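You operate a simulated robot arm through the tools that you are given. There is no shell and no other tool. Be economical: measure what you need, move in short steps, check, and stop when the job is done.

The job below is to be done with a simulated robot arm. You get a single attempt, and the scene is never put back.

JOB
Plug monitor one into the socket strip and switch it on.
Fine: strip switch off before the black plug goes into socket one, on again after. Where these are worked on the way, their far stop is far enough and under half their travel is too little: strip switch.

Only the result counts: the job must be done as asked and must still hold three seconds after the hand-in. Knocking over, shifting, dropping, spilling or breaking anything else fails it.

ROBOT AND FRAMES
A 7-joint arm with a two-finger parallel gripper, fixed in place. Base frame: the origin is at the foot of the arm, x ahead of it, y to its left, z up. Units: m, degrees, N and s.
Its first joint turns from -166.0 to 166.0 degrees. Payload 3.43 kg.
The TCP is the grasp point between the finger pads, 0.03 m short of the fingertips. In the tool frame z runs along the fingers and y along their closing line. The gripper opens to 0.094 m. The fingers are 0.028 m wide and 0.01 m thick; the gripper's body (0.05 by 0.096 m) begins 0.055 m behind the TCP.
Orientation is told as [roll, pitch, yaw] about the base's x, y, z axes, in that order, counted from this pose: with the fingers straight down and closing along the base's y, the tool's x points along the base's -x, its y along +y and its z along -z.

CONTROLS
- The arm moves only by the tool apply_moves. Its arguments are lists of equal length, an entry for each row: "delta_pos": the shift along the base's x, y, z in units of 500 mm (1.0 is 500 mm), a list of three; "angular": the turn, a rotation vector about the base's x, y, z in units of 180 degrees (1.0 is 180 degrees), a list of three. In form: {"delta_pos": [[tx, ty, tz], ...], "angular": [[ax, ay, az], ...]}. A call has 1 to 8 rows; each row is the pose to reach, as a shift and turn from the pose commanded when the call began. "fingers" is the opening, from 0 (shut) to 1 (fully open), set as the call begins (left out, the last holds). A call with a number of a shift or a turn outside -1 to 1 is refused whole. Each row takes 0.2 s and may step no farther than 0.05 m and 8.6 degrees from the row before; otherwise, or with a gripper value out of range, the whole call is refused. Where a pose cannot be reached the arm comes as near as it can. A force on the tool above 70 N (or 10 N above the force at the start of the call, whichever is more), or a blocked arm, ends the call early, and 0.2 s more pass. The fingers move at their own pace (about 0.045 m/s each) and stop on an object; they squeeze with about 28 N. The grip force told is the motor's: it shows also when the fingers shut on nothing. Time passes only in rows, and 0.2 s behind the last, so rows that repeat a pose let the fingers close. The reply holds the time, the measured pose of the TCP, the force on the tool along the base axes, the opening and the grip force, in the units named above and with some noise, with the torque about the TCP (base axes, N m) and any sound that the robot's microphone picked up, and new pictures: "show" is both (left out), scene, wrist or none.
- Cameras (640 x 400 px; columns grow to the right, rows downward): "scene" is fixed at [0.2127, -0.6441, 1.6248]; the picture's right is [0.88, -0.47, 0.00], its down [-0.21, -0.39, -0.90] and it looks along [0.42, 0.79, -0.44] (base axes); focal length 367 px, centre (320, 200). "wrist" rides on the gripper at [0.076, 0.014, -0.102] in the tool frame; the picture's right is [-0.18, 0.98, 0.00], its down [-0.75, -0.14, -0.64] and it looks along [-0.63, -0.12, 0.77] (tool axes); focal length 243 px, centre (320, 200). There is no depth. A picture from a camera that has moved, and an enlarged one, comes with that camera's place and axes in the base frame and with its lens. The place of the scene camera against the robot may be out by one fixed shift of up to 0.012 m in any direction.
- lift_body(by): slides the trunk up (or, below 0, down) by that many m; the arm rides with it, the base frame stays. It gives what a move gives, with no picture.
- inspect(camera, box): a new picture of the part [left, top, right, bottom] of that camera's present view, enlarged. It takes no simulated time.
- hand_in(): hands the job in; it is judged then, once.

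Work in short steps. Places have to be worked out from the pictures, the camera data and where the tool is seen: move nearer, look again, correct. Check each grasp and each placing, and mend what went wrong. You have 120 turns and 200 pictures in all, those below and enlarged ones among them. Open the gripper and draw the arm clear of the work before you hand the job in, unless the task says otherwise; then end with one line.

The tools are called after "Call:" as name(argument=value, ...) on one line, values as JSON. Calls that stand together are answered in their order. apply_moves: Moves the arm, as the interface text tells. Its arguments: {"type":"object","properties":{"delta_pos":{"type":"array"},"angular":{"type":"array"},"fingers":{"type":"number"},"show":{"type":"string","enum":["both","scene","wrist","none"]}},"required":["delta_pos","angular"]} The other tools are called the same way: lift_body (by) slides the trunk up or down; inspect (camera, box) takes an enlarged picture of a part of a camera's view; hand_in () hands the job in.

At the start:

```text
t: 0.0
eef_pos: [0.5628, 0.3374, 1.1635]
tool_rot: [0.0, 0.0, 0.1]
ft_force: [0.7, 0.8, -0.1]
moment: [0.0, 0.0, 0.03]
finger_gap: 0.094
finger_force: 0.1
trunk travel left (down, up): [-0.45, 0.16]
```

scene: 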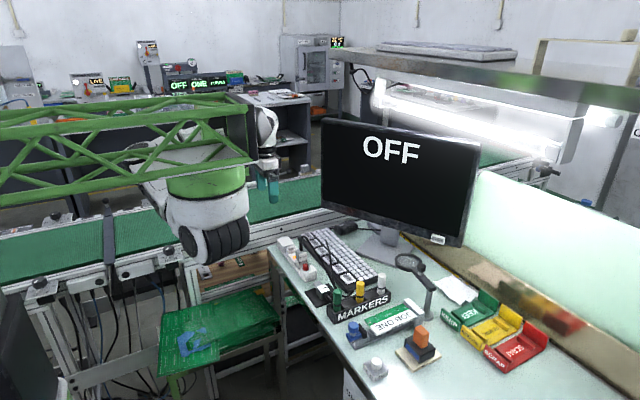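
wrist: 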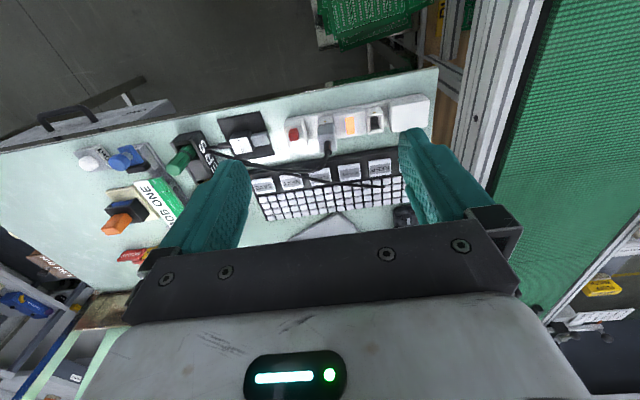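

The strip, with a red switch and several sockets, is near the edge of the desk. I'll take enlarged views of it first.

Call:
inspect(camera="wrist", box=[200, 80, 440, 230])

Call:
inspect(camera="scene", box=[260, 210, 420, 310])

```text
2.67 times, centred on (320, 155) of wrist
camera zoom: at [0.4865, 0.3524, 1.2655], right [0.18, 0.98, 0.0], down [0.75, -0.14, 0.64], along [0.63, -0.12, -0.77], focal length 647 px, centre (320, 320)
```

zoom: 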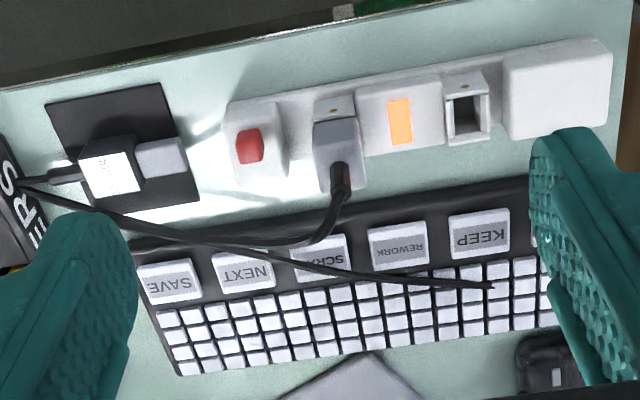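

```text
4.00 times, centred on (340, 260) of scene
camera zoom: at [0.2127, -0.6441, 1.6248], right [0.88, -0.47, 0.0], down [-0.21, -0.39, -0.9], along [0.42, 0.79, -0.44], focal length 1470 px, centre (240, -40)
```

zoom: 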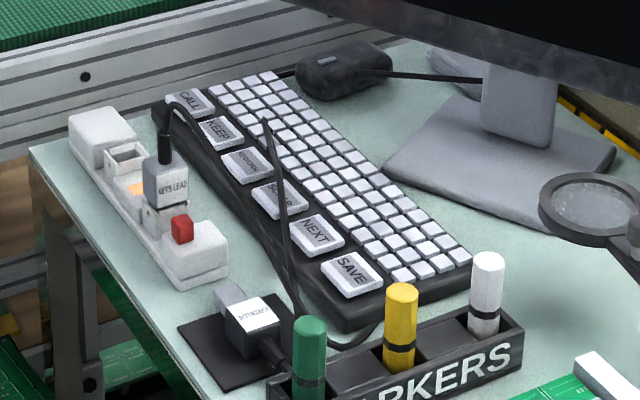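

I estimate the red switch at about (0.647, 0.278, 0.88). I'll lower the arm for a closer look.

Call:
apply_moves(delta_pos=[[-0.04, 0, -0.08], [-0.08, 0, -0.16], [-0.12, 0, -0.24]], angular=[[0, 0, 0], [0, 0, 0], [0, 0, 0]], show="wrist")

```text
t: 0.8
eef_pos: [0.5003, 0.3359, 1.0421]
tool_rot: [0.0, 0.0, -0.1]
ft_force: [0.4, 0.2, -0.4]
moment: [-0.01, 0.03, -0.01]
finger_gap: 0.0941
finger_force: 0.2
trunk travel left (down, up): [-0.45, 0.16]
camera wrist: at [0.4256, 0.3521, 1.1449], right [0.19, 0.98, 0.0], down [0.75, -0.14, 0.64], along [0.63, -0.12, -0.77], focal length 243 px, centre (320, 200)
```

wrist: 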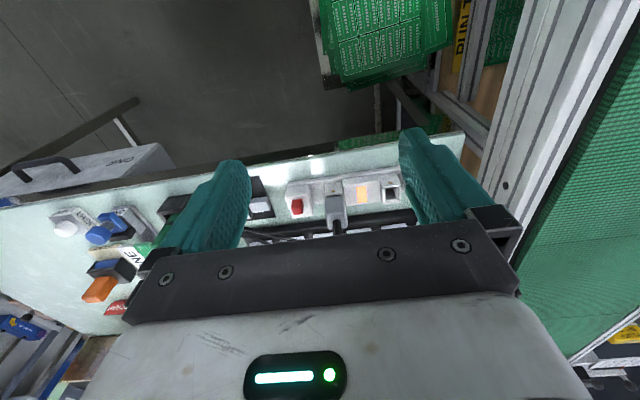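

The picture's "up" points towards -x, so the strip needs to sit nearer the image top. I'll move forward to +x and slightly to -y.

Call:
apply_moves(delta_pos=[[0.08, -0.04, 0], [0.16, -0.08, 0], [0.24, -0.1, 0]], angular=[[0, 0, 0], [0, 0, 0], [0, 0, 0]], show="wrist")

```text
t: 1.6
eef_pos: [0.6208, 0.2863, 1.0432]
tool_rot: [0.0, 0.0, -0.1]
ft_force: [0.1, -0.8, 0.4]
moment: [0.01, -0.01, 0.01]
finger_gap: 0.0936
finger_force: 0.1
trunk travel left (down, up): [-0.45, 0.16]
camera wrist: at [0.5463, 0.3011, 1.1459], right [0.18, 0.98, 0.0], down [0.75, -0.14, 0.64], along [0.63, -0.12, -0.77], focal length 243 px, centre (320, 200)
```

wrist: 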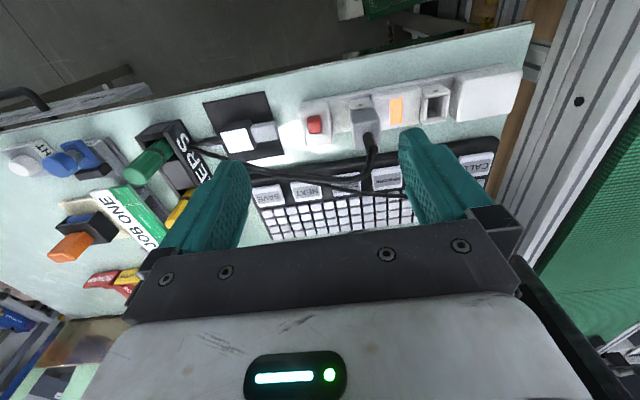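

Call:
inspect(camera="wrist", box=[180, 50, 340, 150])

Call:
inspect(camera="wrist", box=[290, 60, 450, 160])

Call:
inspect(camera="scene", box=[270, 230, 350, 310])

Call:
inspect(camera="scene", box=[340, 280, 460, 380])

Call:
inspect(camera="scene", box=[60, 30, 260, 130])

```text
4.00 times, centred on (260, 100) of wrist
camera zoom: at [0.5463, 0.3011, 1.1459], right [0.18, 0.98, 0.0], down [0.75, -0.14, 0.64], along [0.63, -0.12, -0.77], focal length 970 px, centre (560, 600)
```

zoom: 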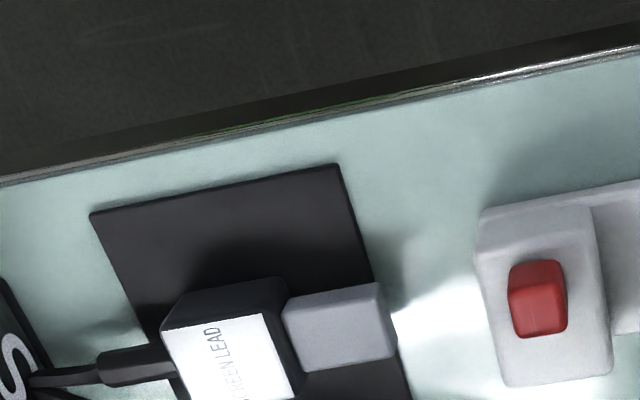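

```text
4.00 times, centred on (370, 110) of wrist
camera zoom: at [0.5463, 0.3011, 1.1459], right [0.18, 0.98, 0.0], down [0.75, -0.14, 0.64], along [0.63, -0.12, -0.77], focal length 970 px, centre (120, 560)
```

zoom: 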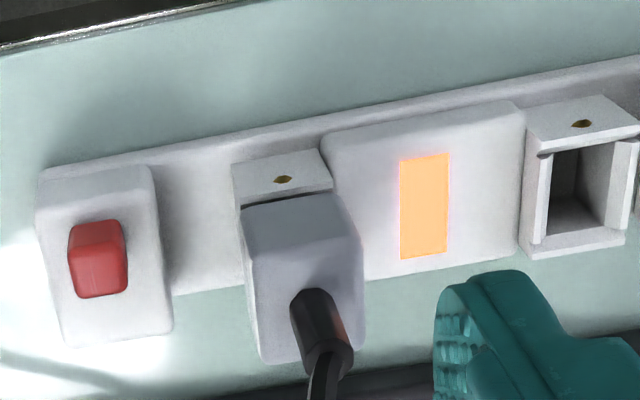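

```text
5.00 times, centred on (310, 270) of scene
camera zoom: at [0.2127, -0.6441, 1.6248], right [0.88, -0.47, 0.0], down [-0.21, -0.39, -0.9], along [0.42, 0.79, -0.44], focal length 1837 px, centre (370, -150)
```

zoom: 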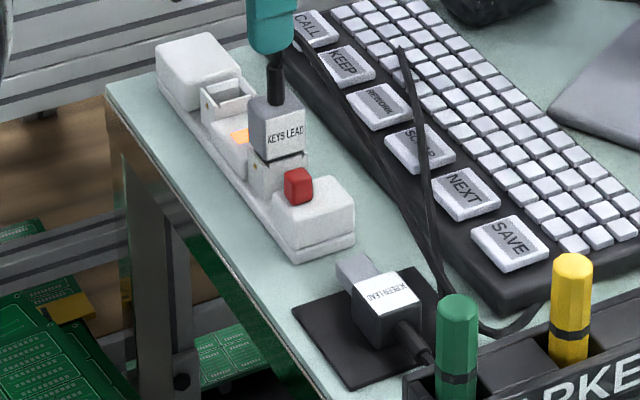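

```text
4.00 times, centred on (400, 330) of scene
camera zoom: at [0.2127, -0.6441, 1.6248], right [0.88, -0.47, 0.0], down [-0.21, -0.39, -0.9], along [0.42, 0.79, -0.44], focal length 1470 px, centre (0, -320)
```

zoom: 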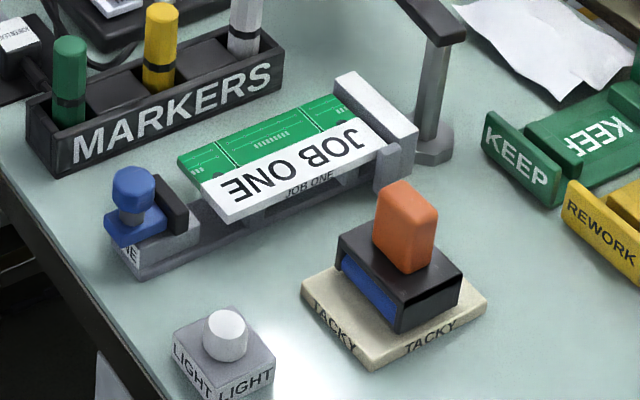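

```text
3.20 times, centred on (160, 80) of scene
camera zoom: at [0.2127, -0.6441, 1.6248], right [0.88, -0.47, 0.0], down [-0.21, -0.39, -0.9], along [0.42, 0.79, -0.44], focal length 1176 px, centre (832, 584)
```

zoom: 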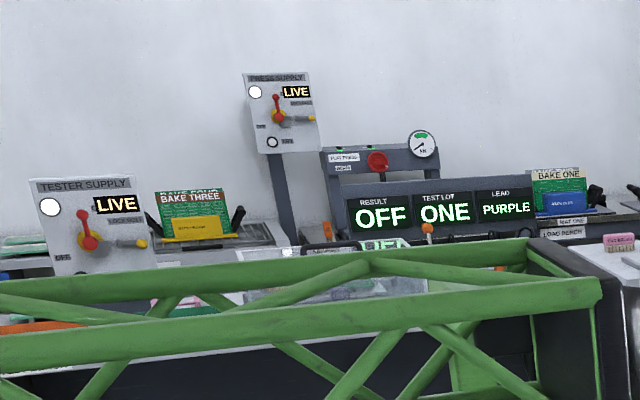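

Call:
inspect(camera="wrist", box=[294, 94, 342, 142])

Call:
inspect(camera="scene", box=[310, 250, 350, 290])

Call:
inspect(camera="scene", box=[420, 220, 460, 250])

```text
8.33 times, centred on (318, 118) of wrist
camera zoom: at [0.5463, 0.3011, 1.1459], right [0.18, 0.98, 0.0], down [0.75, -0.14, 0.64], along [0.63, -0.12, -0.77], focal length 2022 px, centre (337, 883)
```

zoom: 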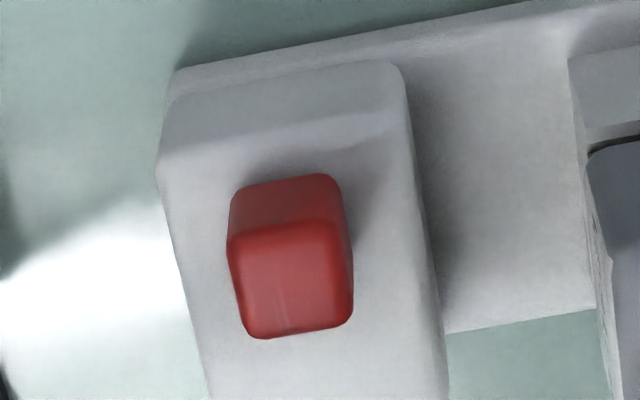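

```text
10.00 times, centred on (330, 270) of scene
camera zoom: at [0.2127, -0.6441, 1.6248], right [0.88, -0.47, 0.0], down [-0.21, -0.39, -0.9], along [0.42, 0.79, -0.44], focal length 3674 px, centre (220, -500)
```

zoom: 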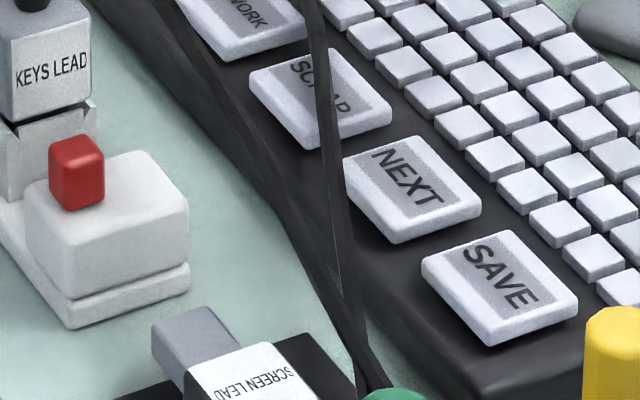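

```text
13.33 times, centred on (440, 235) of scene
camera zoom: at [0.2127, -0.6441, 1.6248], right [0.88, -0.47, 0.0], down [-0.21, -0.39, -0.9], along [0.42, 0.79, -0.44], focal length 4899 px, centre (-1280, -267)
```

zoom: 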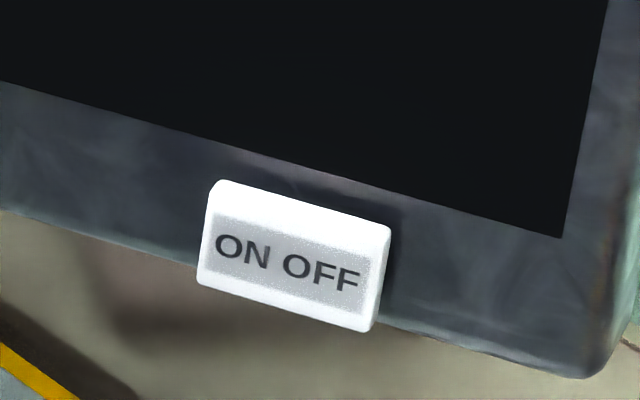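

The monitor has its own ON/OFF button, and the red strip switch's type isn't clear yet. I'll get a closer view from directly above the switch.

Call:
apply_moves(delta_pos=[[0.08, -0.03, -0.05], [0.16, -0.06, -0.12]], angular=[[0, 0, 0], [0, 0, 0]], show="none")

Call:
inspect(camera="wrist", box=[160, 0, 480, 200])

Call:
inspect(camera="wrist", box=[260, 10, 380, 85])

```text
refused: row 2 steps farther than a row can; nothing moved
```

```text
2.00 times, centred on (320, 100) of wrist
camera zoom: at [0.5463, 0.3011, 1.1459], right [0.18, 0.98, 0.0], down [0.75, -0.14, 0.64], along [0.63, -0.12, -0.77], focal length 485 px, centre (320, 400)
```

zoom: 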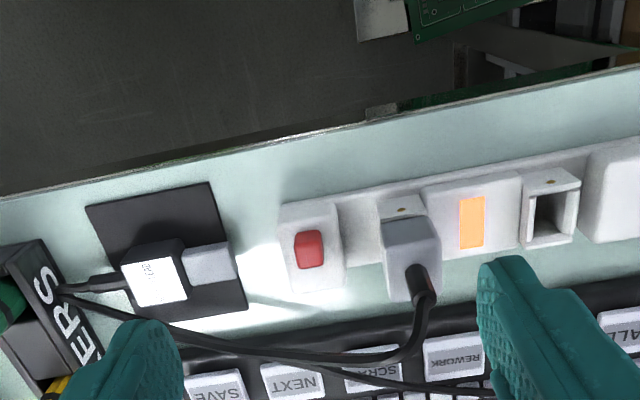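

```text
5.33 times, centred on (320, 48) of wrist
camera zoom: at [0.5463, 0.3011, 1.1459], right [0.18, 0.98, 0.0], down [0.75, -0.14, 0.64], along [0.63, -0.12, -0.77], focal length 1294 px, centre (320, 1013)
```

zoom: 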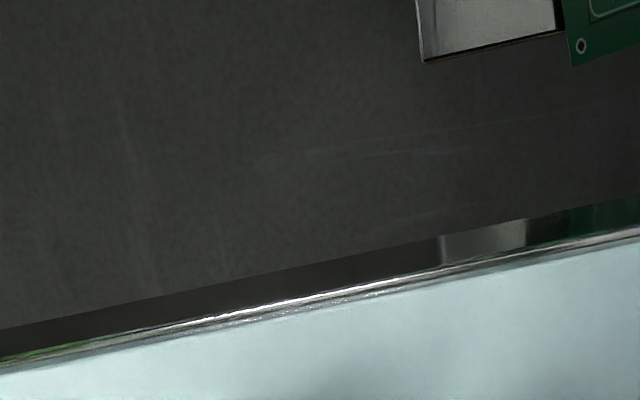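

The step was too long, so I'm repeating it in smaller ones.

Call:
apply_moves(delta_pos=[[0.06, -0.02, -0.04], [0.12, -0.04, -0.08], [0.17, -0.06, -0.12]], angular=[[0, 0, 0], [0, 0, 0], [0, 0, 0]], show="wrist")

Call:
inspect(camera="wrist", box=[220, 0, 380, 100])

```text
t: 2.4
eef_pos: [0.7063, 0.2564, 0.9827]
tool_rot: [0.1, 0.0, 0.1]
ft_force: [-0.3, 0.6, 0.0]
moment: [-0.05, 0.01, -0.02]
finger_gap: 0.0938
finger_force: 0.0
trunk travel left (down, up): [-0.45, 0.16]
camera wrist: at [0.6317, 0.2711, 1.0856], right [0.18, 0.98, 0.0], down [0.75, -0.14, 0.64], along [0.63, -0.12, -0.77], focal length 243 px, centre (320, 200)
```

wrist: 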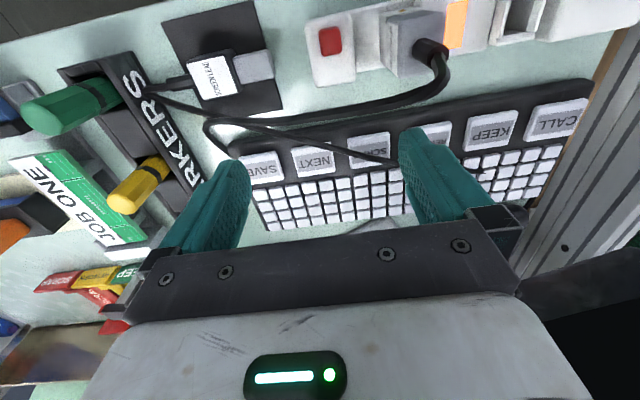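

```text
4.00 times, centred on (300, 50) of wrist
camera zoom: at [0.6317, 0.2711, 1.0856], right [0.18, 0.98, 0.0], down [0.75, -0.14, 0.64], along [0.63, -0.12, -0.77], focal length 970 px, centre (400, 800)
```

zoom: 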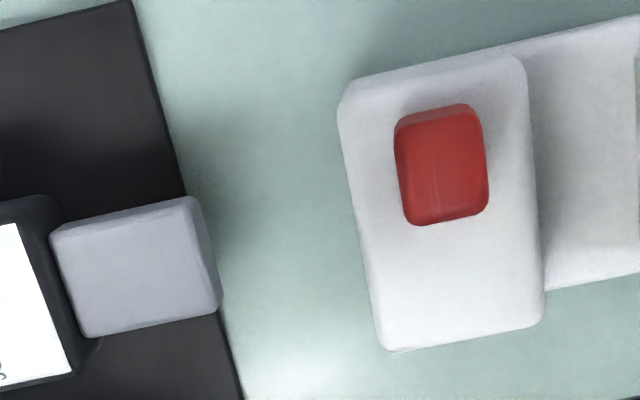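

The red knob sits at the -x end of its housing, top at about (0.658, 0.274, 0.871), with room to slide to +x. I'll shut the fingers, move to its -x side and stop at an intermediate height to check.

Call:
apply_moves(delta_pos=[[-0.08, 0.018, 0], [-0.162, 0.036, 0], [-0.164, 0.036, -0.08], [-0.164, 0.036, -0.12]], angular=[[0, 0, 0], [0, 0, 0], [0, 0, 0], [0, 0, 0]], fingers=0, show="both")

Call:
inspect(camera="scene", box=[270, 220, 350, 300])

```text
t: 3.4
eef_pos: [0.6252, 0.2741, 0.9221]
tool_rot: [0.0, 0.0, -0.2]
ft_force: [0.1, -0.2, 0.0]
moment: [0.0, 0.01, -0.03]
finger_gap: 0.0054
finger_force: 0.0
trunk travel left (down, up): [-0.45, 0.16]
camera wrist: at [0.5498, 0.2894, 1.0244], right [0.18, 0.98, 0.0], down [0.75, -0.14, 0.64], along [0.63, -0.12, -0.77], focal length 243 px, centre (320, 200)
```

scene: 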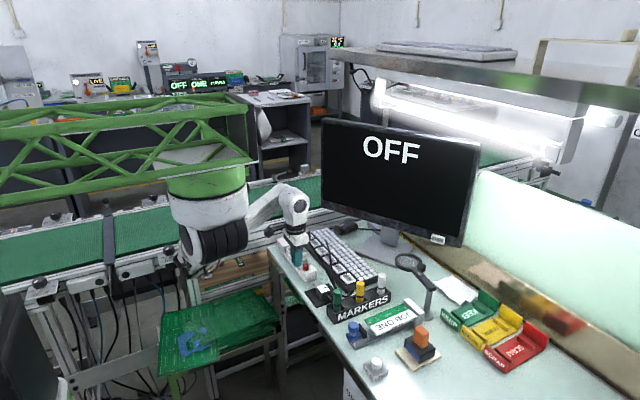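
wrist: 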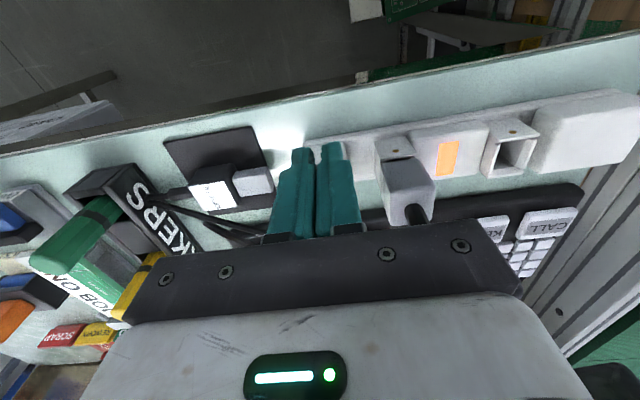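

```text
5.00 times, centred on (310, 260) of scene
camera zoom: at [0.2127, -0.6441, 1.6248], right [0.88, -0.47, 0.0], down [-0.21, -0.39, -0.9], along [0.42, 0.79, -0.44], focal length 1837 px, centre (370, -100)
```

zoom: 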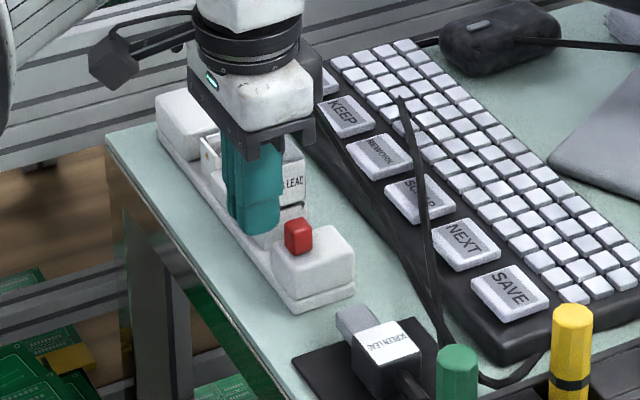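

The fingers are on the -x side of the knob and aligned with it. I'll lower until the tips are at about 0.865 and check.

Call:
apply_moves(delta_pos=[[0, 0, -0.03], [0, 0, -0.056]], angular=[[0, 0, 0], [0, 0, 0]], show="none")

Call:
inspect(camera="scene", box=[290, 250, 350, 290])

Call:
inspect(camera="wrist", box=[240, 80, 400, 180])

```text
t: 4.0
eef_pos: [0.6238, 0.2745, 0.8944]
tool_rot: [0.0, 0.0, 0.0]
ft_force: [0.6, 0.3, 0.6]
moment: [0.0, -0.02, 0.01]
finger_gap: 0.0
finger_force: 27.7
trunk travel left (down, up): [-0.45, 0.16]
```

```text
10.00 times, centred on (320, 270) of scene
camera zoom: at [0.2127, -0.6441, 1.6248], right [0.88, -0.47, 0.0], down [-0.21, -0.39, -0.9], along [0.42, 0.79, -0.44], focal length 3674 px, centre (320, -500)
```

zoom: 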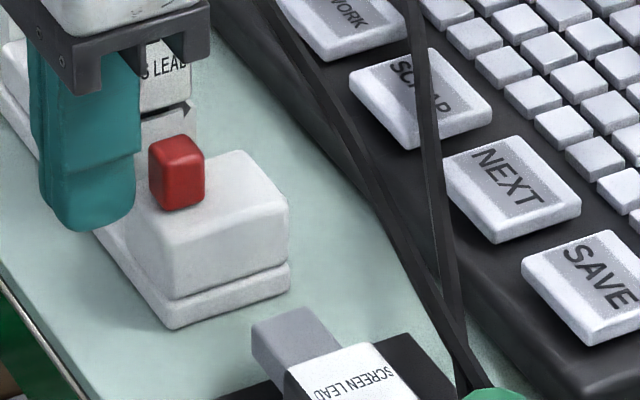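

```text
4.00 times, centred on (320, 130) of wrist
camera zoom: at [0.5492, 0.2897, 0.9971], right [0.19, 0.98, 0.0], down [0.75, -0.14, 0.64], along [0.63, -0.12, -0.77], focal length 970 px, centre (320, 480)
```

zoom: 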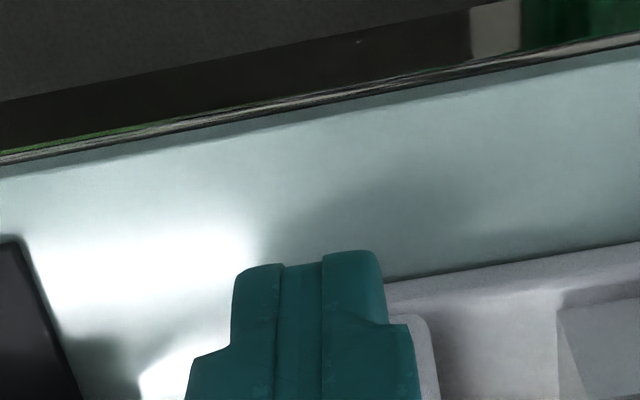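

In the scene view the tips are about level with the knob's base. I'll raise 5 mm and push to +x in small steps while watching the force.

Call:
apply_moves(delta_pos=[[0, 0, 0.01], [0.014, 0, 0.01], [0.028, 0, 0.01], [0.036, 0, 0.01]], angular=[[0, 0, 0], [0, 0, 0], [0, 0, 0], [0, 0, 0]], show="none")

Call:
inspect(camera="scene", box=[290, 250, 350, 290])

```text
t: 5.0
eef_pos: [0.6428, 0.2757, 0.9002]
tool_rot: [0.0, 0.0, 0.0]
ft_force: [0.3, 0.6, 0.3]
moment: [0.0, -0.02, 0.0]
finger_gap: 0.0001
finger_force: 28.6
trunk travel left (down, up): [-0.45, 0.16]
```

```text
10.00 times, centred on (320, 270) of scene
camera zoom: at [0.2127, -0.6441, 1.6248], right [0.88, -0.47, 0.0], down [-0.21, -0.39, -0.9], along [0.42, 0.79, -0.44], focal length 3674 px, centre (320, -500)
```

zoom: 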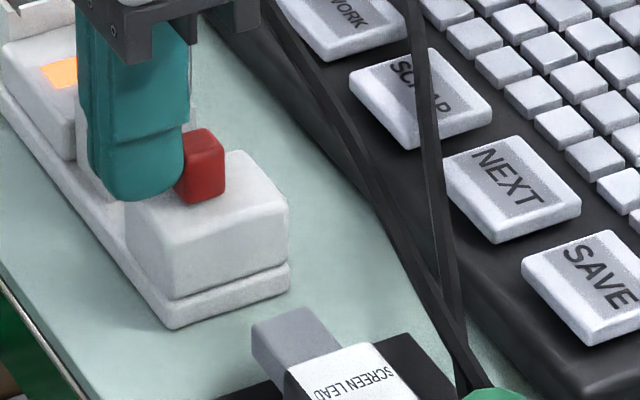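

The knob has slid about 7 mm to +x with low force, and the light is still on. I'll continue in small steps.

Call:
apply_moves(delta_pos=[[0.006, 0, 0], [0.012, 0, 0], [0.018, 0, 0]], angular=[[0, 0, 0], [0, 0, 0], [0, 0, 0]], show="none")

Call:
inspect(camera="scene", box=[290, 250, 350, 290])

```text
t: 5.8
eef_pos: [0.6507, 0.276, 0.8988]
tool_rot: [0.0, 0.1, -0.1]
ft_force: [-0.8, -0.5, -0.3]
moment: [0.02, -0.05, 0.03]
finger_gap: 0.0001
finger_force: 28.0
trunk travel left (down, up): [-0.45, 0.16]
```

```text
10.00 times, centred on (320, 270) of scene
camera zoom: at [0.2127, -0.6441, 1.6248], right [0.88, -0.47, 0.0], down [-0.21, -0.39, -0.9], along [0.42, 0.79, -0.44], focal length 3674 px, centre (320, -500)
```

zoom: 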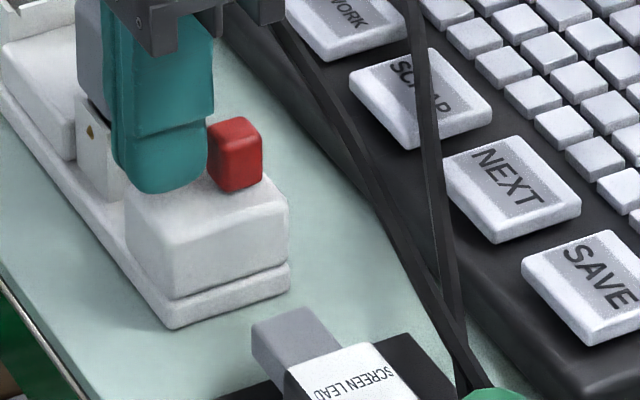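

The knob appears to have snapped over to the +x side. I'll back off, rise, and check the indicator light and the plug.

Call:
apply_moves(delta_pos=[[-0.03, 0, 0], [-0.05, -0.02, 0.1], [-0.05, -0.1, 0.15], [-0.02, -0.18, 0.18]], angular=[[0, 0, 0], [0, 0, 0], [0, 0, 0], [0, 0, 0]], fingers=1, show="both")

Call:
inspect(camera="scene", box=[270, 230, 350, 310])

Call:
inspect(camera="wrist", box=[240, 30, 400, 130])

```text
refused: row 2 steps farther than a row can; nothing moved
```

```text
5.00 times, centred on (310, 270) of scene
camera zoom: at [0.2127, -0.6441, 1.6248], right [0.88, -0.47, 0.0], down [-0.21, -0.39, -0.9], along [0.42, 0.79, -0.44], focal length 1837 px, centre (370, -150)
```

zoom: 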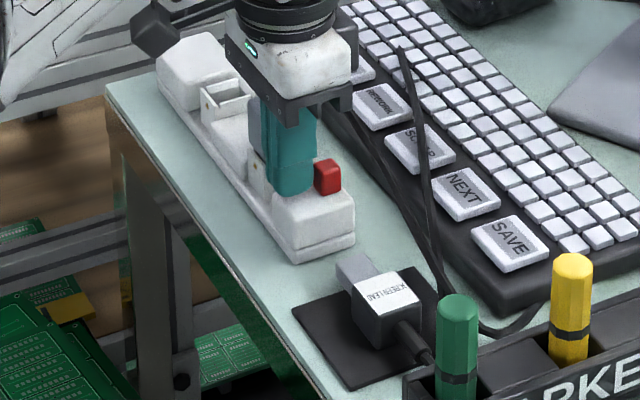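

```text
4.00 times, centred on (320, 80) of wrist
camera zoom: at [0.5765, 0.2902, 1.0026], right [0.18, 0.98, 0.0], down [0.75, -0.14, 0.64], along [0.63, -0.12, -0.77], focal length 970 px, centre (320, 680)
```

zoom: 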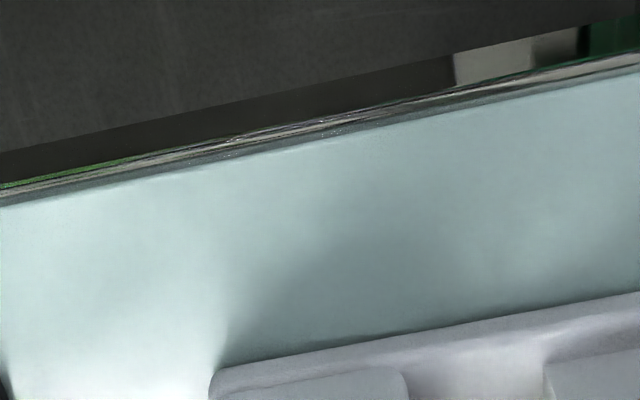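

Call:
apply_moves(delta_pos=[[-0.03, 0, 0], [-0.04, 0, 0.08], [-0.04, -0.02, 0.16], [-0.04, -0.06, 0.24]], angular=[[0, 0, 0], [0, 0, 0], [0, 0, 0], [0, 0, 0]], show="wrist")

Call:
inspect(camera="wrist", box=[300, 60, 460, 160])

Call:
inspect(camera="wrist", box=[220, 60, 380, 160])

```text
t: 6.8
eef_pos: [0.6309, 0.2467, 1.0195]
tool_rot: [0.0, 0.0, 0.0]
ft_force: [-0.1, 0.6, -0.5]
moment: [0.02, 0.01, -0.02]
finger_gap: 0.0
finger_force: 28.0
trunk travel left (down, up): [-0.45, 0.16]
camera wrist: at [0.5559, 0.261, 1.1225], right [0.18, 0.98, 0.0], down [0.75, -0.14, 0.64], along [0.63, -0.12, -0.77], focal length 243 px, centre (320, 200)
```

wrist: 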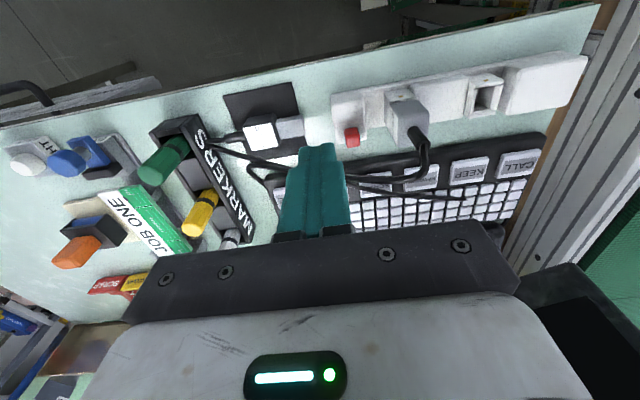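

```text
4.00 times, centred on (380, 110) of wrist
camera zoom: at [0.5559, 0.261, 1.1225], right [0.18, 0.98, 0.0], down [0.75, -0.14, 0.64], along [0.63, -0.12, -0.77], focal length 970 px, centre (80, 560)
```

zoom: 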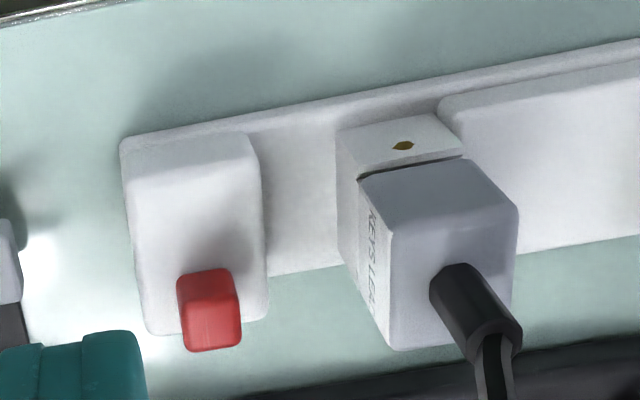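

```text
4.00 times, centred on (300, 110) of wrist
camera zoom: at [0.5559, 0.261, 1.1225], right [0.18, 0.98, 0.0], down [0.75, -0.14, 0.64], along [0.63, -0.12, -0.77], focal length 970 px, centre (400, 560)
```

zoom: 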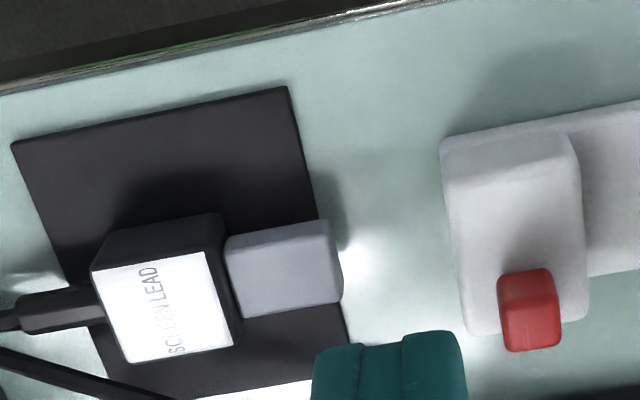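

The indicator light is out, so the strip is off. The plug's nose is near (0.665, 0.205) pointing +y. I'll turn the tool by +90° yaw so the fingers close along x, and open them.

Call:
apply_moves(delta_pos=[[0.008, -0.01, 0], [0.016, -0.02, 0], [0.024, -0.03, 0], [0.032, -0.04, 0], [0.04, -0.05, 0], [0.05, -0.06, 0], [0.06, -0.07, 0], [0.07, -0.08, 0]], angular=[[0, 0, 0.047], [0, 0, 0.094], [0, 0, 0.141], [0, 0, 0.188], [0, 0, 0.235], [0, 0, 0.282], [0, 0, 0.329], [0, 0, 0.376]], fingers=1, show="none")

Call:
apply_moves(delta_pos=[[0, -0.02, -0.01], [0, -0.04, -0.02], [0, -0.06, -0.04]], angular=[[0, 0, 0.042], [0, 0, 0.084], [0, 0, 0.124]], show="both")

```text
t: 8.6
eef_pos: [0.6665, 0.2053, 1.0196]
tool_rot: [0.0, 0.0, 67.8]
ft_force: [-0.2, 0.3, -0.1]
moment: [-0.01, 0.02, 0.03]
finger_gap: 0.0937
finger_force: 0.0
trunk travel left (down, up): [-0.45, 0.16]
```

```text
t: 9.4
eef_pos: [0.6662, 0.1747, 0.9997]
tool_rot: [0.0, 0.0, 90.1]
ft_force: [-0.2, -0.6, -0.3]
moment: [0.02, 0.0, 0.0]
finger_gap: 0.094
finger_force: 0.1
trunk travel left (down, up): [-0.45, 0.16]
camera wrist: at [0.6527, 0.0994, 1.1024], right [-0.98, 0.18, 0.0], down [0.14, 0.75, 0.64], along [0.12, 0.63, -0.77], focal length 243 px, centre (320, 200)
```

scene: 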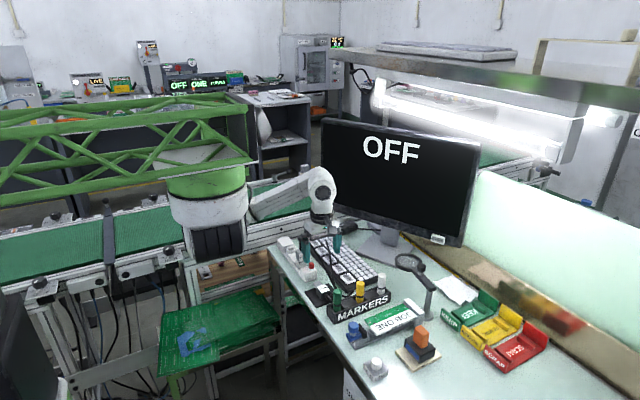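
wrist: 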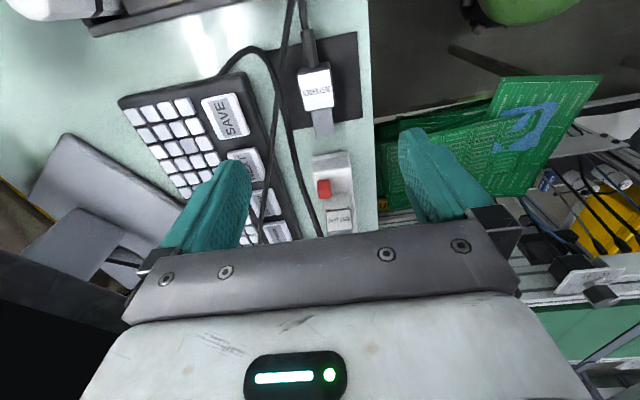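

Call:
inspect(camera="wrist", box=[260, 30, 380, 150])

Call:
inspect(camera="scene", box=[300, 270, 350, 310])

```text
3.33 times, centred on (320, 90) of wrist
camera zoom: at [0.6527, 0.0994, 1.1024], right [-0.98, 0.18, 0.0], down [0.14, 0.75, 0.64], along [0.12, 0.63, -0.77], focal length 809 px, centre (320, 567)
```

zoom: 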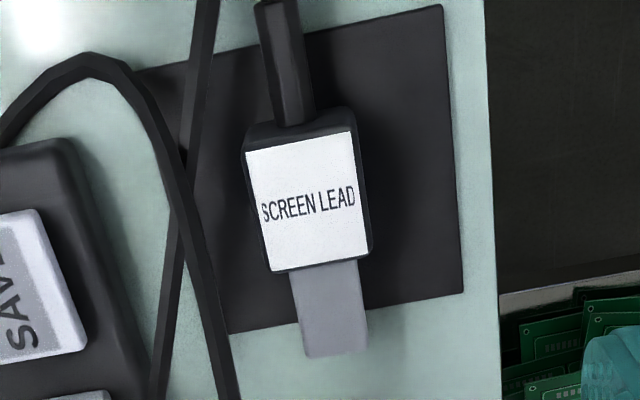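

```text
10.00 times, centred on (325, 290) of scene
camera zoom: at [0.2127, -0.6441, 1.6248], right [0.88, -0.47, 0.0], down [-0.21, -0.39, -0.9], along [0.42, 0.79, -0.44], focal length 3674 px, centre (270, -700)
```

zoom: 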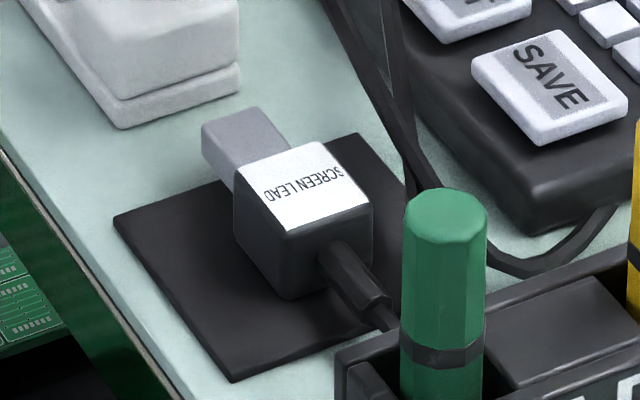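

Socket one is the free socket at about (0.67, 0.42, 0.85), with the conveyor rail behind it, so the tool can't come in flat from +y. Instead I'd pick with the tool vertical, yaw to 180°, then pitch so the tool points +x from the robot side. I'll rehearse this in free air before grasping.

Call:
apply_moves(delta_pos=[[0, 0, 0.06], [-0.04, 0.03, 0.1], [-0.09, 0.07, 0.13], [-0.14, 0.12, 0.16], [-0.19, 0.17, 0.18], [-0.24, 0.22, 0.2], [-0.28, 0.27, 0.2], [-0.32, 0.32, 0.2]], angular=[[0, 0, 0.0], [0, 0, 0.04], [0, 0, 0.085], [0, 0, 0.13], [0, 0, 0.175], [0, 0, 0.22], [0, 0, 0.265], [0, 0, 0.31]], show="none")

Call:
apply_moves(delta_pos=[[0, 0.02, 0], [0, 0.04, 0], [0, 0.05, 0], [0, 0.06, 0], [0, 0.06, 0]], angular=[[0, 0, 0.04], [0, 0, 0.08], [0, 0, 0.12], [0, 0, 0.16], [0, 0, 0.19]], show="both")

```text
t: 11.2
eef_pos: [0.5052, 0.3347, 1.0994]
tool_rot: [0.0, 0.1, 145.9]
ft_force: [0.1, -0.3, 0.2]
moment: [0.01, 0.02, 0.02]
finger_gap: 0.0941
finger_force: 0.1
trunk travel left (down, up): [-0.45, 0.16]
```

```text
t: 12.4
eef_pos: [0.5073, 0.3651, 1.0995]
tool_rot: [0.1, -0.1, -179.9]
ft_force: [-0.2, -0.7, 0.3]
moment: [0.01, -0.01, -0.02]
finger_gap: 0.094
finger_force: 0.0
trunk travel left (down, up): [-0.45, 0.16]
camera wrist: at [0.5841, 0.3518, 1.2025], right [-0.18, -0.98, 0.0], down [-0.75, 0.14, 0.64], along [-0.63, 0.12, -0.77], focal length 243 px, centre (320, 200)
```

scene: 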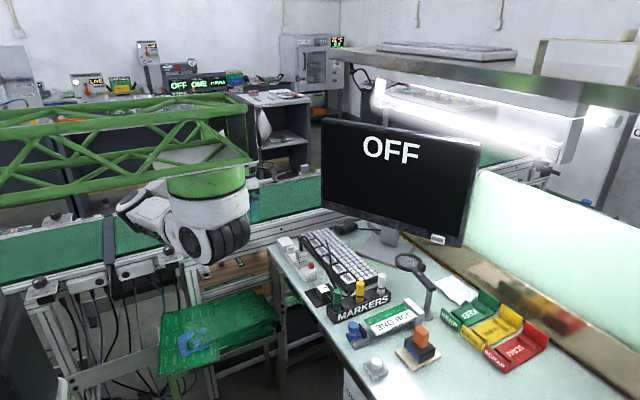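
wrist: 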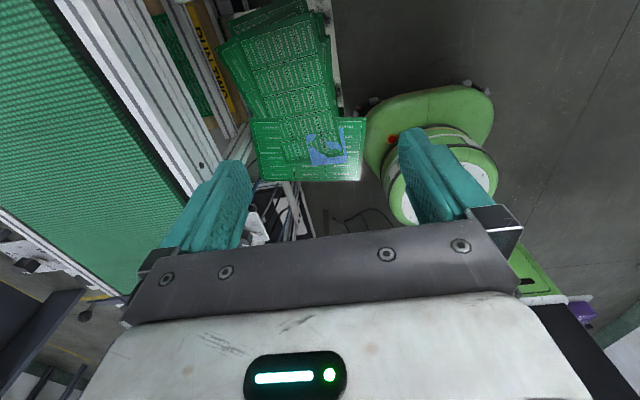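

Yaw 180° works. Now I'll rehearse the pitch so the tool points along +x.

Call:
apply_moves(delta_pos=[[0, 0, 0], [0, 0.01, 0], [0, 0.02, 0], [0, 0.04, 0], [0, 0.06, 0], [0, 0.08, 0], [0, 0.1, 0], [0, 0.11, 0]], angular=[[0, -0.045, 0], [0, -0.09, 0], [0, -0.135, 0], [0, -0.18, 0], [0, -0.225, 0], [0, -0.27, 0], [0, -0.315, 0], [0, -0.36, 0]], show="none")

Call:
apply_moves(delta_pos=[[0, 0, 0], [0, 0, 0], [0, 0, 0], [0, 0, 0]], angular=[[0, -0.045, 0], [0, -0.09, 0], [0, -0.135, 0], [0, -0.14, 0]], show="both")

```text
t: 14.2
eef_pos: [0.5059, 0.421, 1.0993]
tool_rot: [-0.1, 64.9, 179.9]
ft_force: [-0.2, 0.1, 0.1]
moment: [0.04, 0.02, -0.04]
finger_gap: 0.0937
finger_force: 0.0
trunk travel left (down, up): [-0.45, 0.16]
```

```text
t: 15.2
eef_pos: [0.5059, 0.4221, 1.0996]
tool_rot: [-164.6, 90.0, 15.4]
ft_force: [0.2, -1.0, -1.0]
moment: [-0.01, 0.04, 0.03]
finger_gap: 0.0942
finger_force: 0.1
trunk travel left (down, up): [-0.45, 0.16]
camera wrist: at [0.4048, 0.4068, 1.1759], right [0.0, -0.98, -0.18], down [-0.64, 0.14, -0.75], along [0.77, 0.12, -0.63], focal length 243 px, centre (320, 200)
```

scene: 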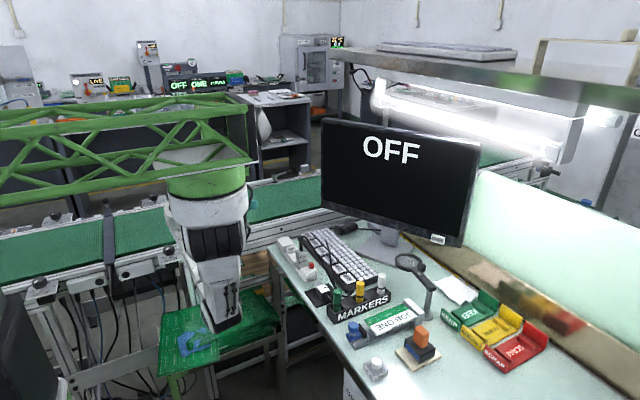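
wrist: 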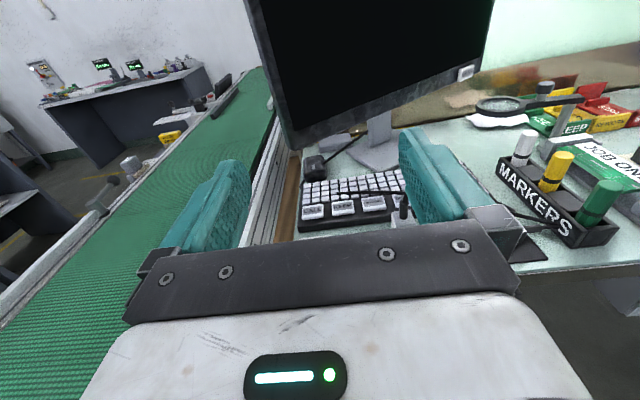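

The pitch works too. Now I'll rehearse lowering to about the insertion height, in front of the desk edge.

Call:
apply_moves(delta_pos=[[0, 0, -0.09], [0, 0, -0.18], [0, 0, -0.27], [0, 0, -0.36], [0, 0, -0.4]], angular=[[0, 0, 0], [0, 0, 0], [0, 0, 0], [0, 0, 0], [0, 0, 0]], show="both")

```text
t: 16.4
eef_pos: [0.5074, 0.4207, 0.8981]
tool_rot: [-103.0, 90.0, 77.0]
ft_force: [-0.8, 0.2, -1.5]
moment: [-0.01, 0.01, 0.0]
finger_gap: 0.0939
finger_force: 0.1
trunk travel left (down, up): [-0.45, 0.16]
camera wrist: at [0.405, 0.4072, 0.9748], right [0.0, -0.98, -0.18], down [-0.64, 0.14, -0.75], along [0.77, 0.12, -0.63], focal length 243 px, centre (320, 200)
```

scene: 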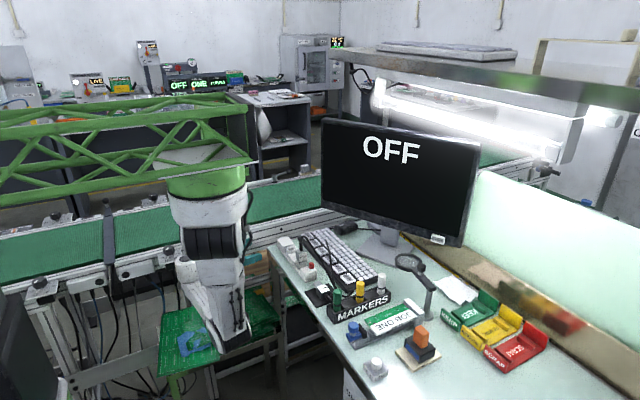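
wrist: 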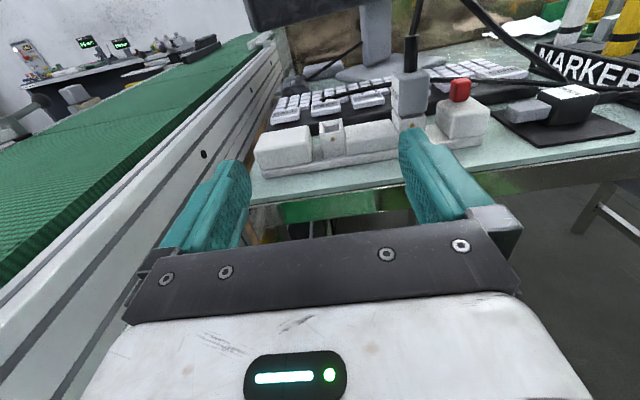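

This pose is reachable and gives an excellent view of the strip. I'll enlarge it to measure.

Call:
inspect(camera="wrist", box=[240, 80, 400, 180])

Call:
inspect(camera="wrist", box=[380, 40, 640, 200])

```text
4.00 times, centred on (320, 130) of wrist
camera zoom: at [0.405, 0.4072, 0.9748], right [0.0, -0.98, -0.18], down [-0.64, 0.14, -0.75], along [0.77, 0.12, -0.63], focal length 970 px, centre (320, 480)
```

zoom: 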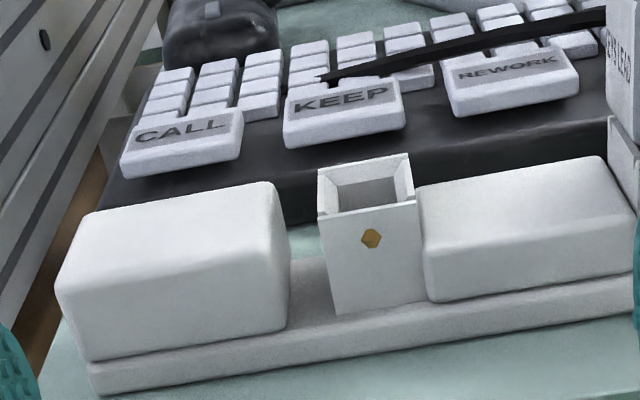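

```text
2.46 times, centred on (510, 120) of wrist
camera zoom: at [0.405, 0.4072, 0.9748], right [0.0, -0.98, -0.18], down [-0.64, 0.14, -0.75], along [0.77, 0.12, -0.63], focal length 597 px, centre (-148, 397)
```

zoom: 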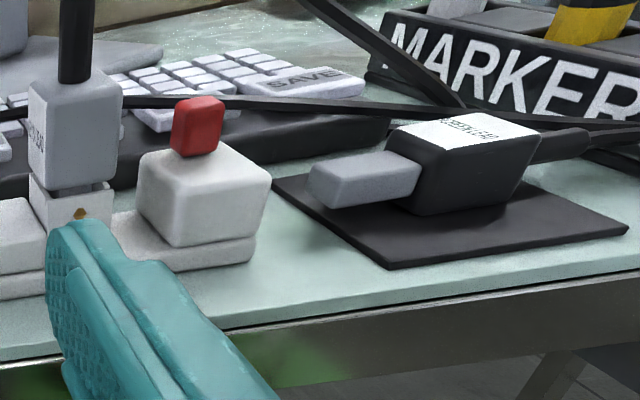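

Rim centre of socket one triangulates consistently to (0.6705, 0.4148, 0.860). The white box top is about 0.862, so I'll grip the rear of the plug body. Now I'll retrace the pitch back to vertical.

Call:
apply_moves(delta_pos=[[0, 0, 0.09], [0, 0, 0.18], [0, 0, 0.27], [0, 0, 0.36], [0, 0, 0.4], [0, -0.02, 0.4], [0, -0.04, 0.4], [0, -0.06, 0.4]], angular=[[0, 0.045, 0], [0, 0.09, 0], [0, 0.135, 0], [0, 0.18, 0], [0, 0.225, 0], [0, 0.27, 0], [0, 0.315, 0], [0, 0.36, 0]], show="none")

Call:
apply_moves(delta_pos=[[0, -0.02, 0], [0, -0.04, 0], [0, -0.05, 0], [0, -0.05, 0]], angular=[[0, 0.045, 0], [0, 0.09, 0], [0, 0.135, 0], [0, 0.14, 0]], fingers=0.52, show="none")

Call:
apply_moves(delta_pos=[[0.04, -0.05, 0], [0.08, -0.1, 0], [0.12, -0.15, 0], [0.16, -0.2, 0], [0.2, -0.25, 0], [0.24, -0.3, 0], [0.28, -0.35, -0.03], [0.325, -0.4, -0.06]], angular=[[0, 0, -0.045], [0, 0, -0.09], [0, 0, -0.135], [0, 0, -0.18], [0, 0, -0.225], [0, 0, -0.27], [0, 0, -0.315], [0, 0, -0.36]], show="none")

Call:
apply_moves(delta_pos=[[0, 0, -0.06], [0, 0, -0.12], [0, 0, -0.18], [0, 0, -0.22]], angular=[[0, 0, -0.045], [0, 0, -0.09], [0, 0, -0.135], [0, 0, -0.14]], show="both")

```text
t: 18.2
eef_pos: [0.506, 0.3902, 1.0994]
tool_rot: [0.0, 25.0, -180.0]
ft_force: [-0.5, 0.2, -0.3]
moment: [-0.02, 0.01, -0.01]
finger_gap: 0.0939
finger_force: 0.1
trunk travel left (down, up): [-0.45, 0.16]
```

```text
t: 19.2
eef_pos: [0.5062, 0.3644, 1.0984]
tool_rot: [0.0, -0.1, -180.1]
ft_force: [-0.8, -0.3, 0.2]
moment: [0.01, -0.04, 0.01]
finger_gap: 0.0488
finger_force: 0.1
trunk travel left (down, up): [-0.45, 0.16]
```

```text
t: 21.0
eef_pos: [0.6692, 0.1647, 1.0681]
tool_rot: [0.0, 0.1, 115.0]
ft_force: [1.2, 0.0, -0.5]
moment: [-0.05, -0.01, -0.01]
finger_gap: 0.0491
finger_force: 0.1
trunk travel left (down, up): [-0.45, 0.16]
```

```text
t: 22.0
eef_pos: [0.6675, 0.1655, 0.9589]
tool_rot: [-0.1, 0.0, 89.8]
ft_force: [0.0, 0.1, 0.2]
moment: [0.02, 0.0, 0.01]
finger_gap: 0.0488
finger_force: 0.0
trunk travel left (down, up): [-0.45, 0.16]
camera wrist: at [0.6548, 0.0897, 1.0628], right [-0.98, 0.19, 0.0], down [0.14, 0.75, 0.64], along [0.12, 0.63, -0.77], focal length 243 px, centre (320, 200)
```

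scene: 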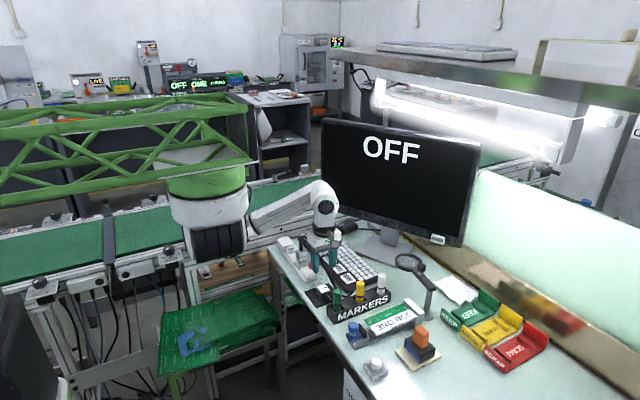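
wrist: 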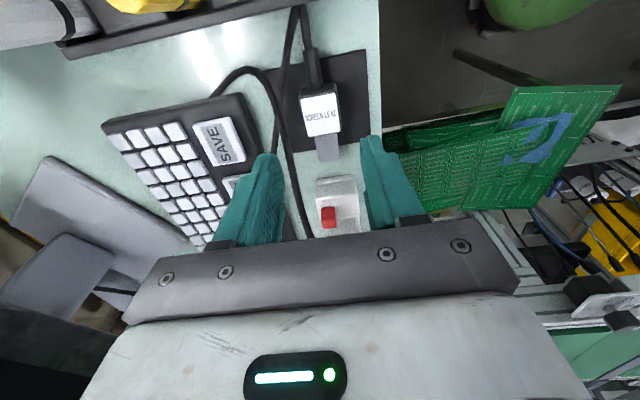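

Call:
inspect(camera="wrist", box=[260, 50, 380, 170])

Call:
inspect(camera="scene", box=[290, 220, 380, 310])

```text
3.33 times, centred on (320, 110) of wrist
camera zoom: at [0.6548, 0.0897, 1.0628], right [-0.98, 0.19, 0.0], down [0.14, 0.75, 0.64], along [0.12, 0.63, -0.77], focal length 809 px, centre (320, 500)
```

zoom: 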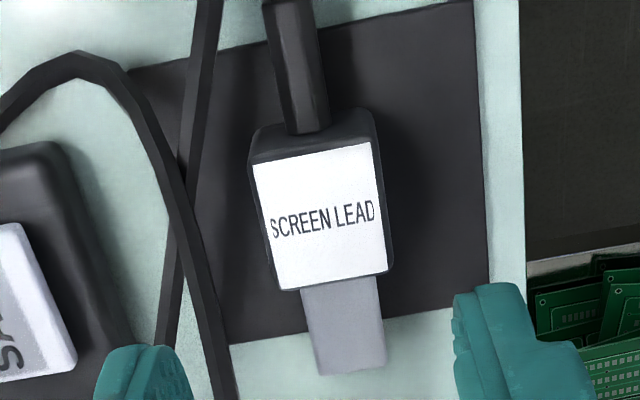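

```text
4.44 times, centred on (335, 265) of scene
camera zoom: at [0.2127, -0.6441, 1.6248], right [0.88, -0.47, 0.0], down [-0.21, -0.39, -0.9], along [0.42, 0.79, -0.44], focal length 1633 px, centre (253, -89)
```

zoom: 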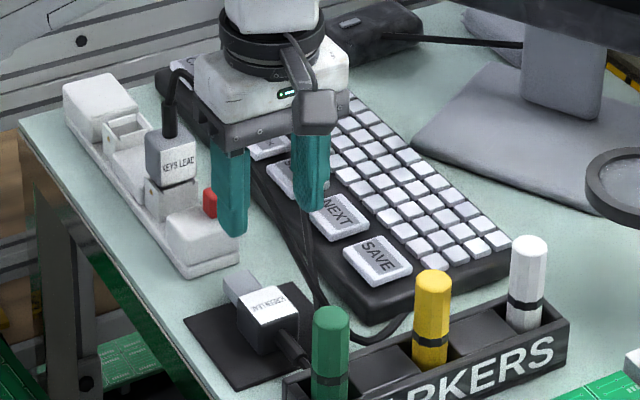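

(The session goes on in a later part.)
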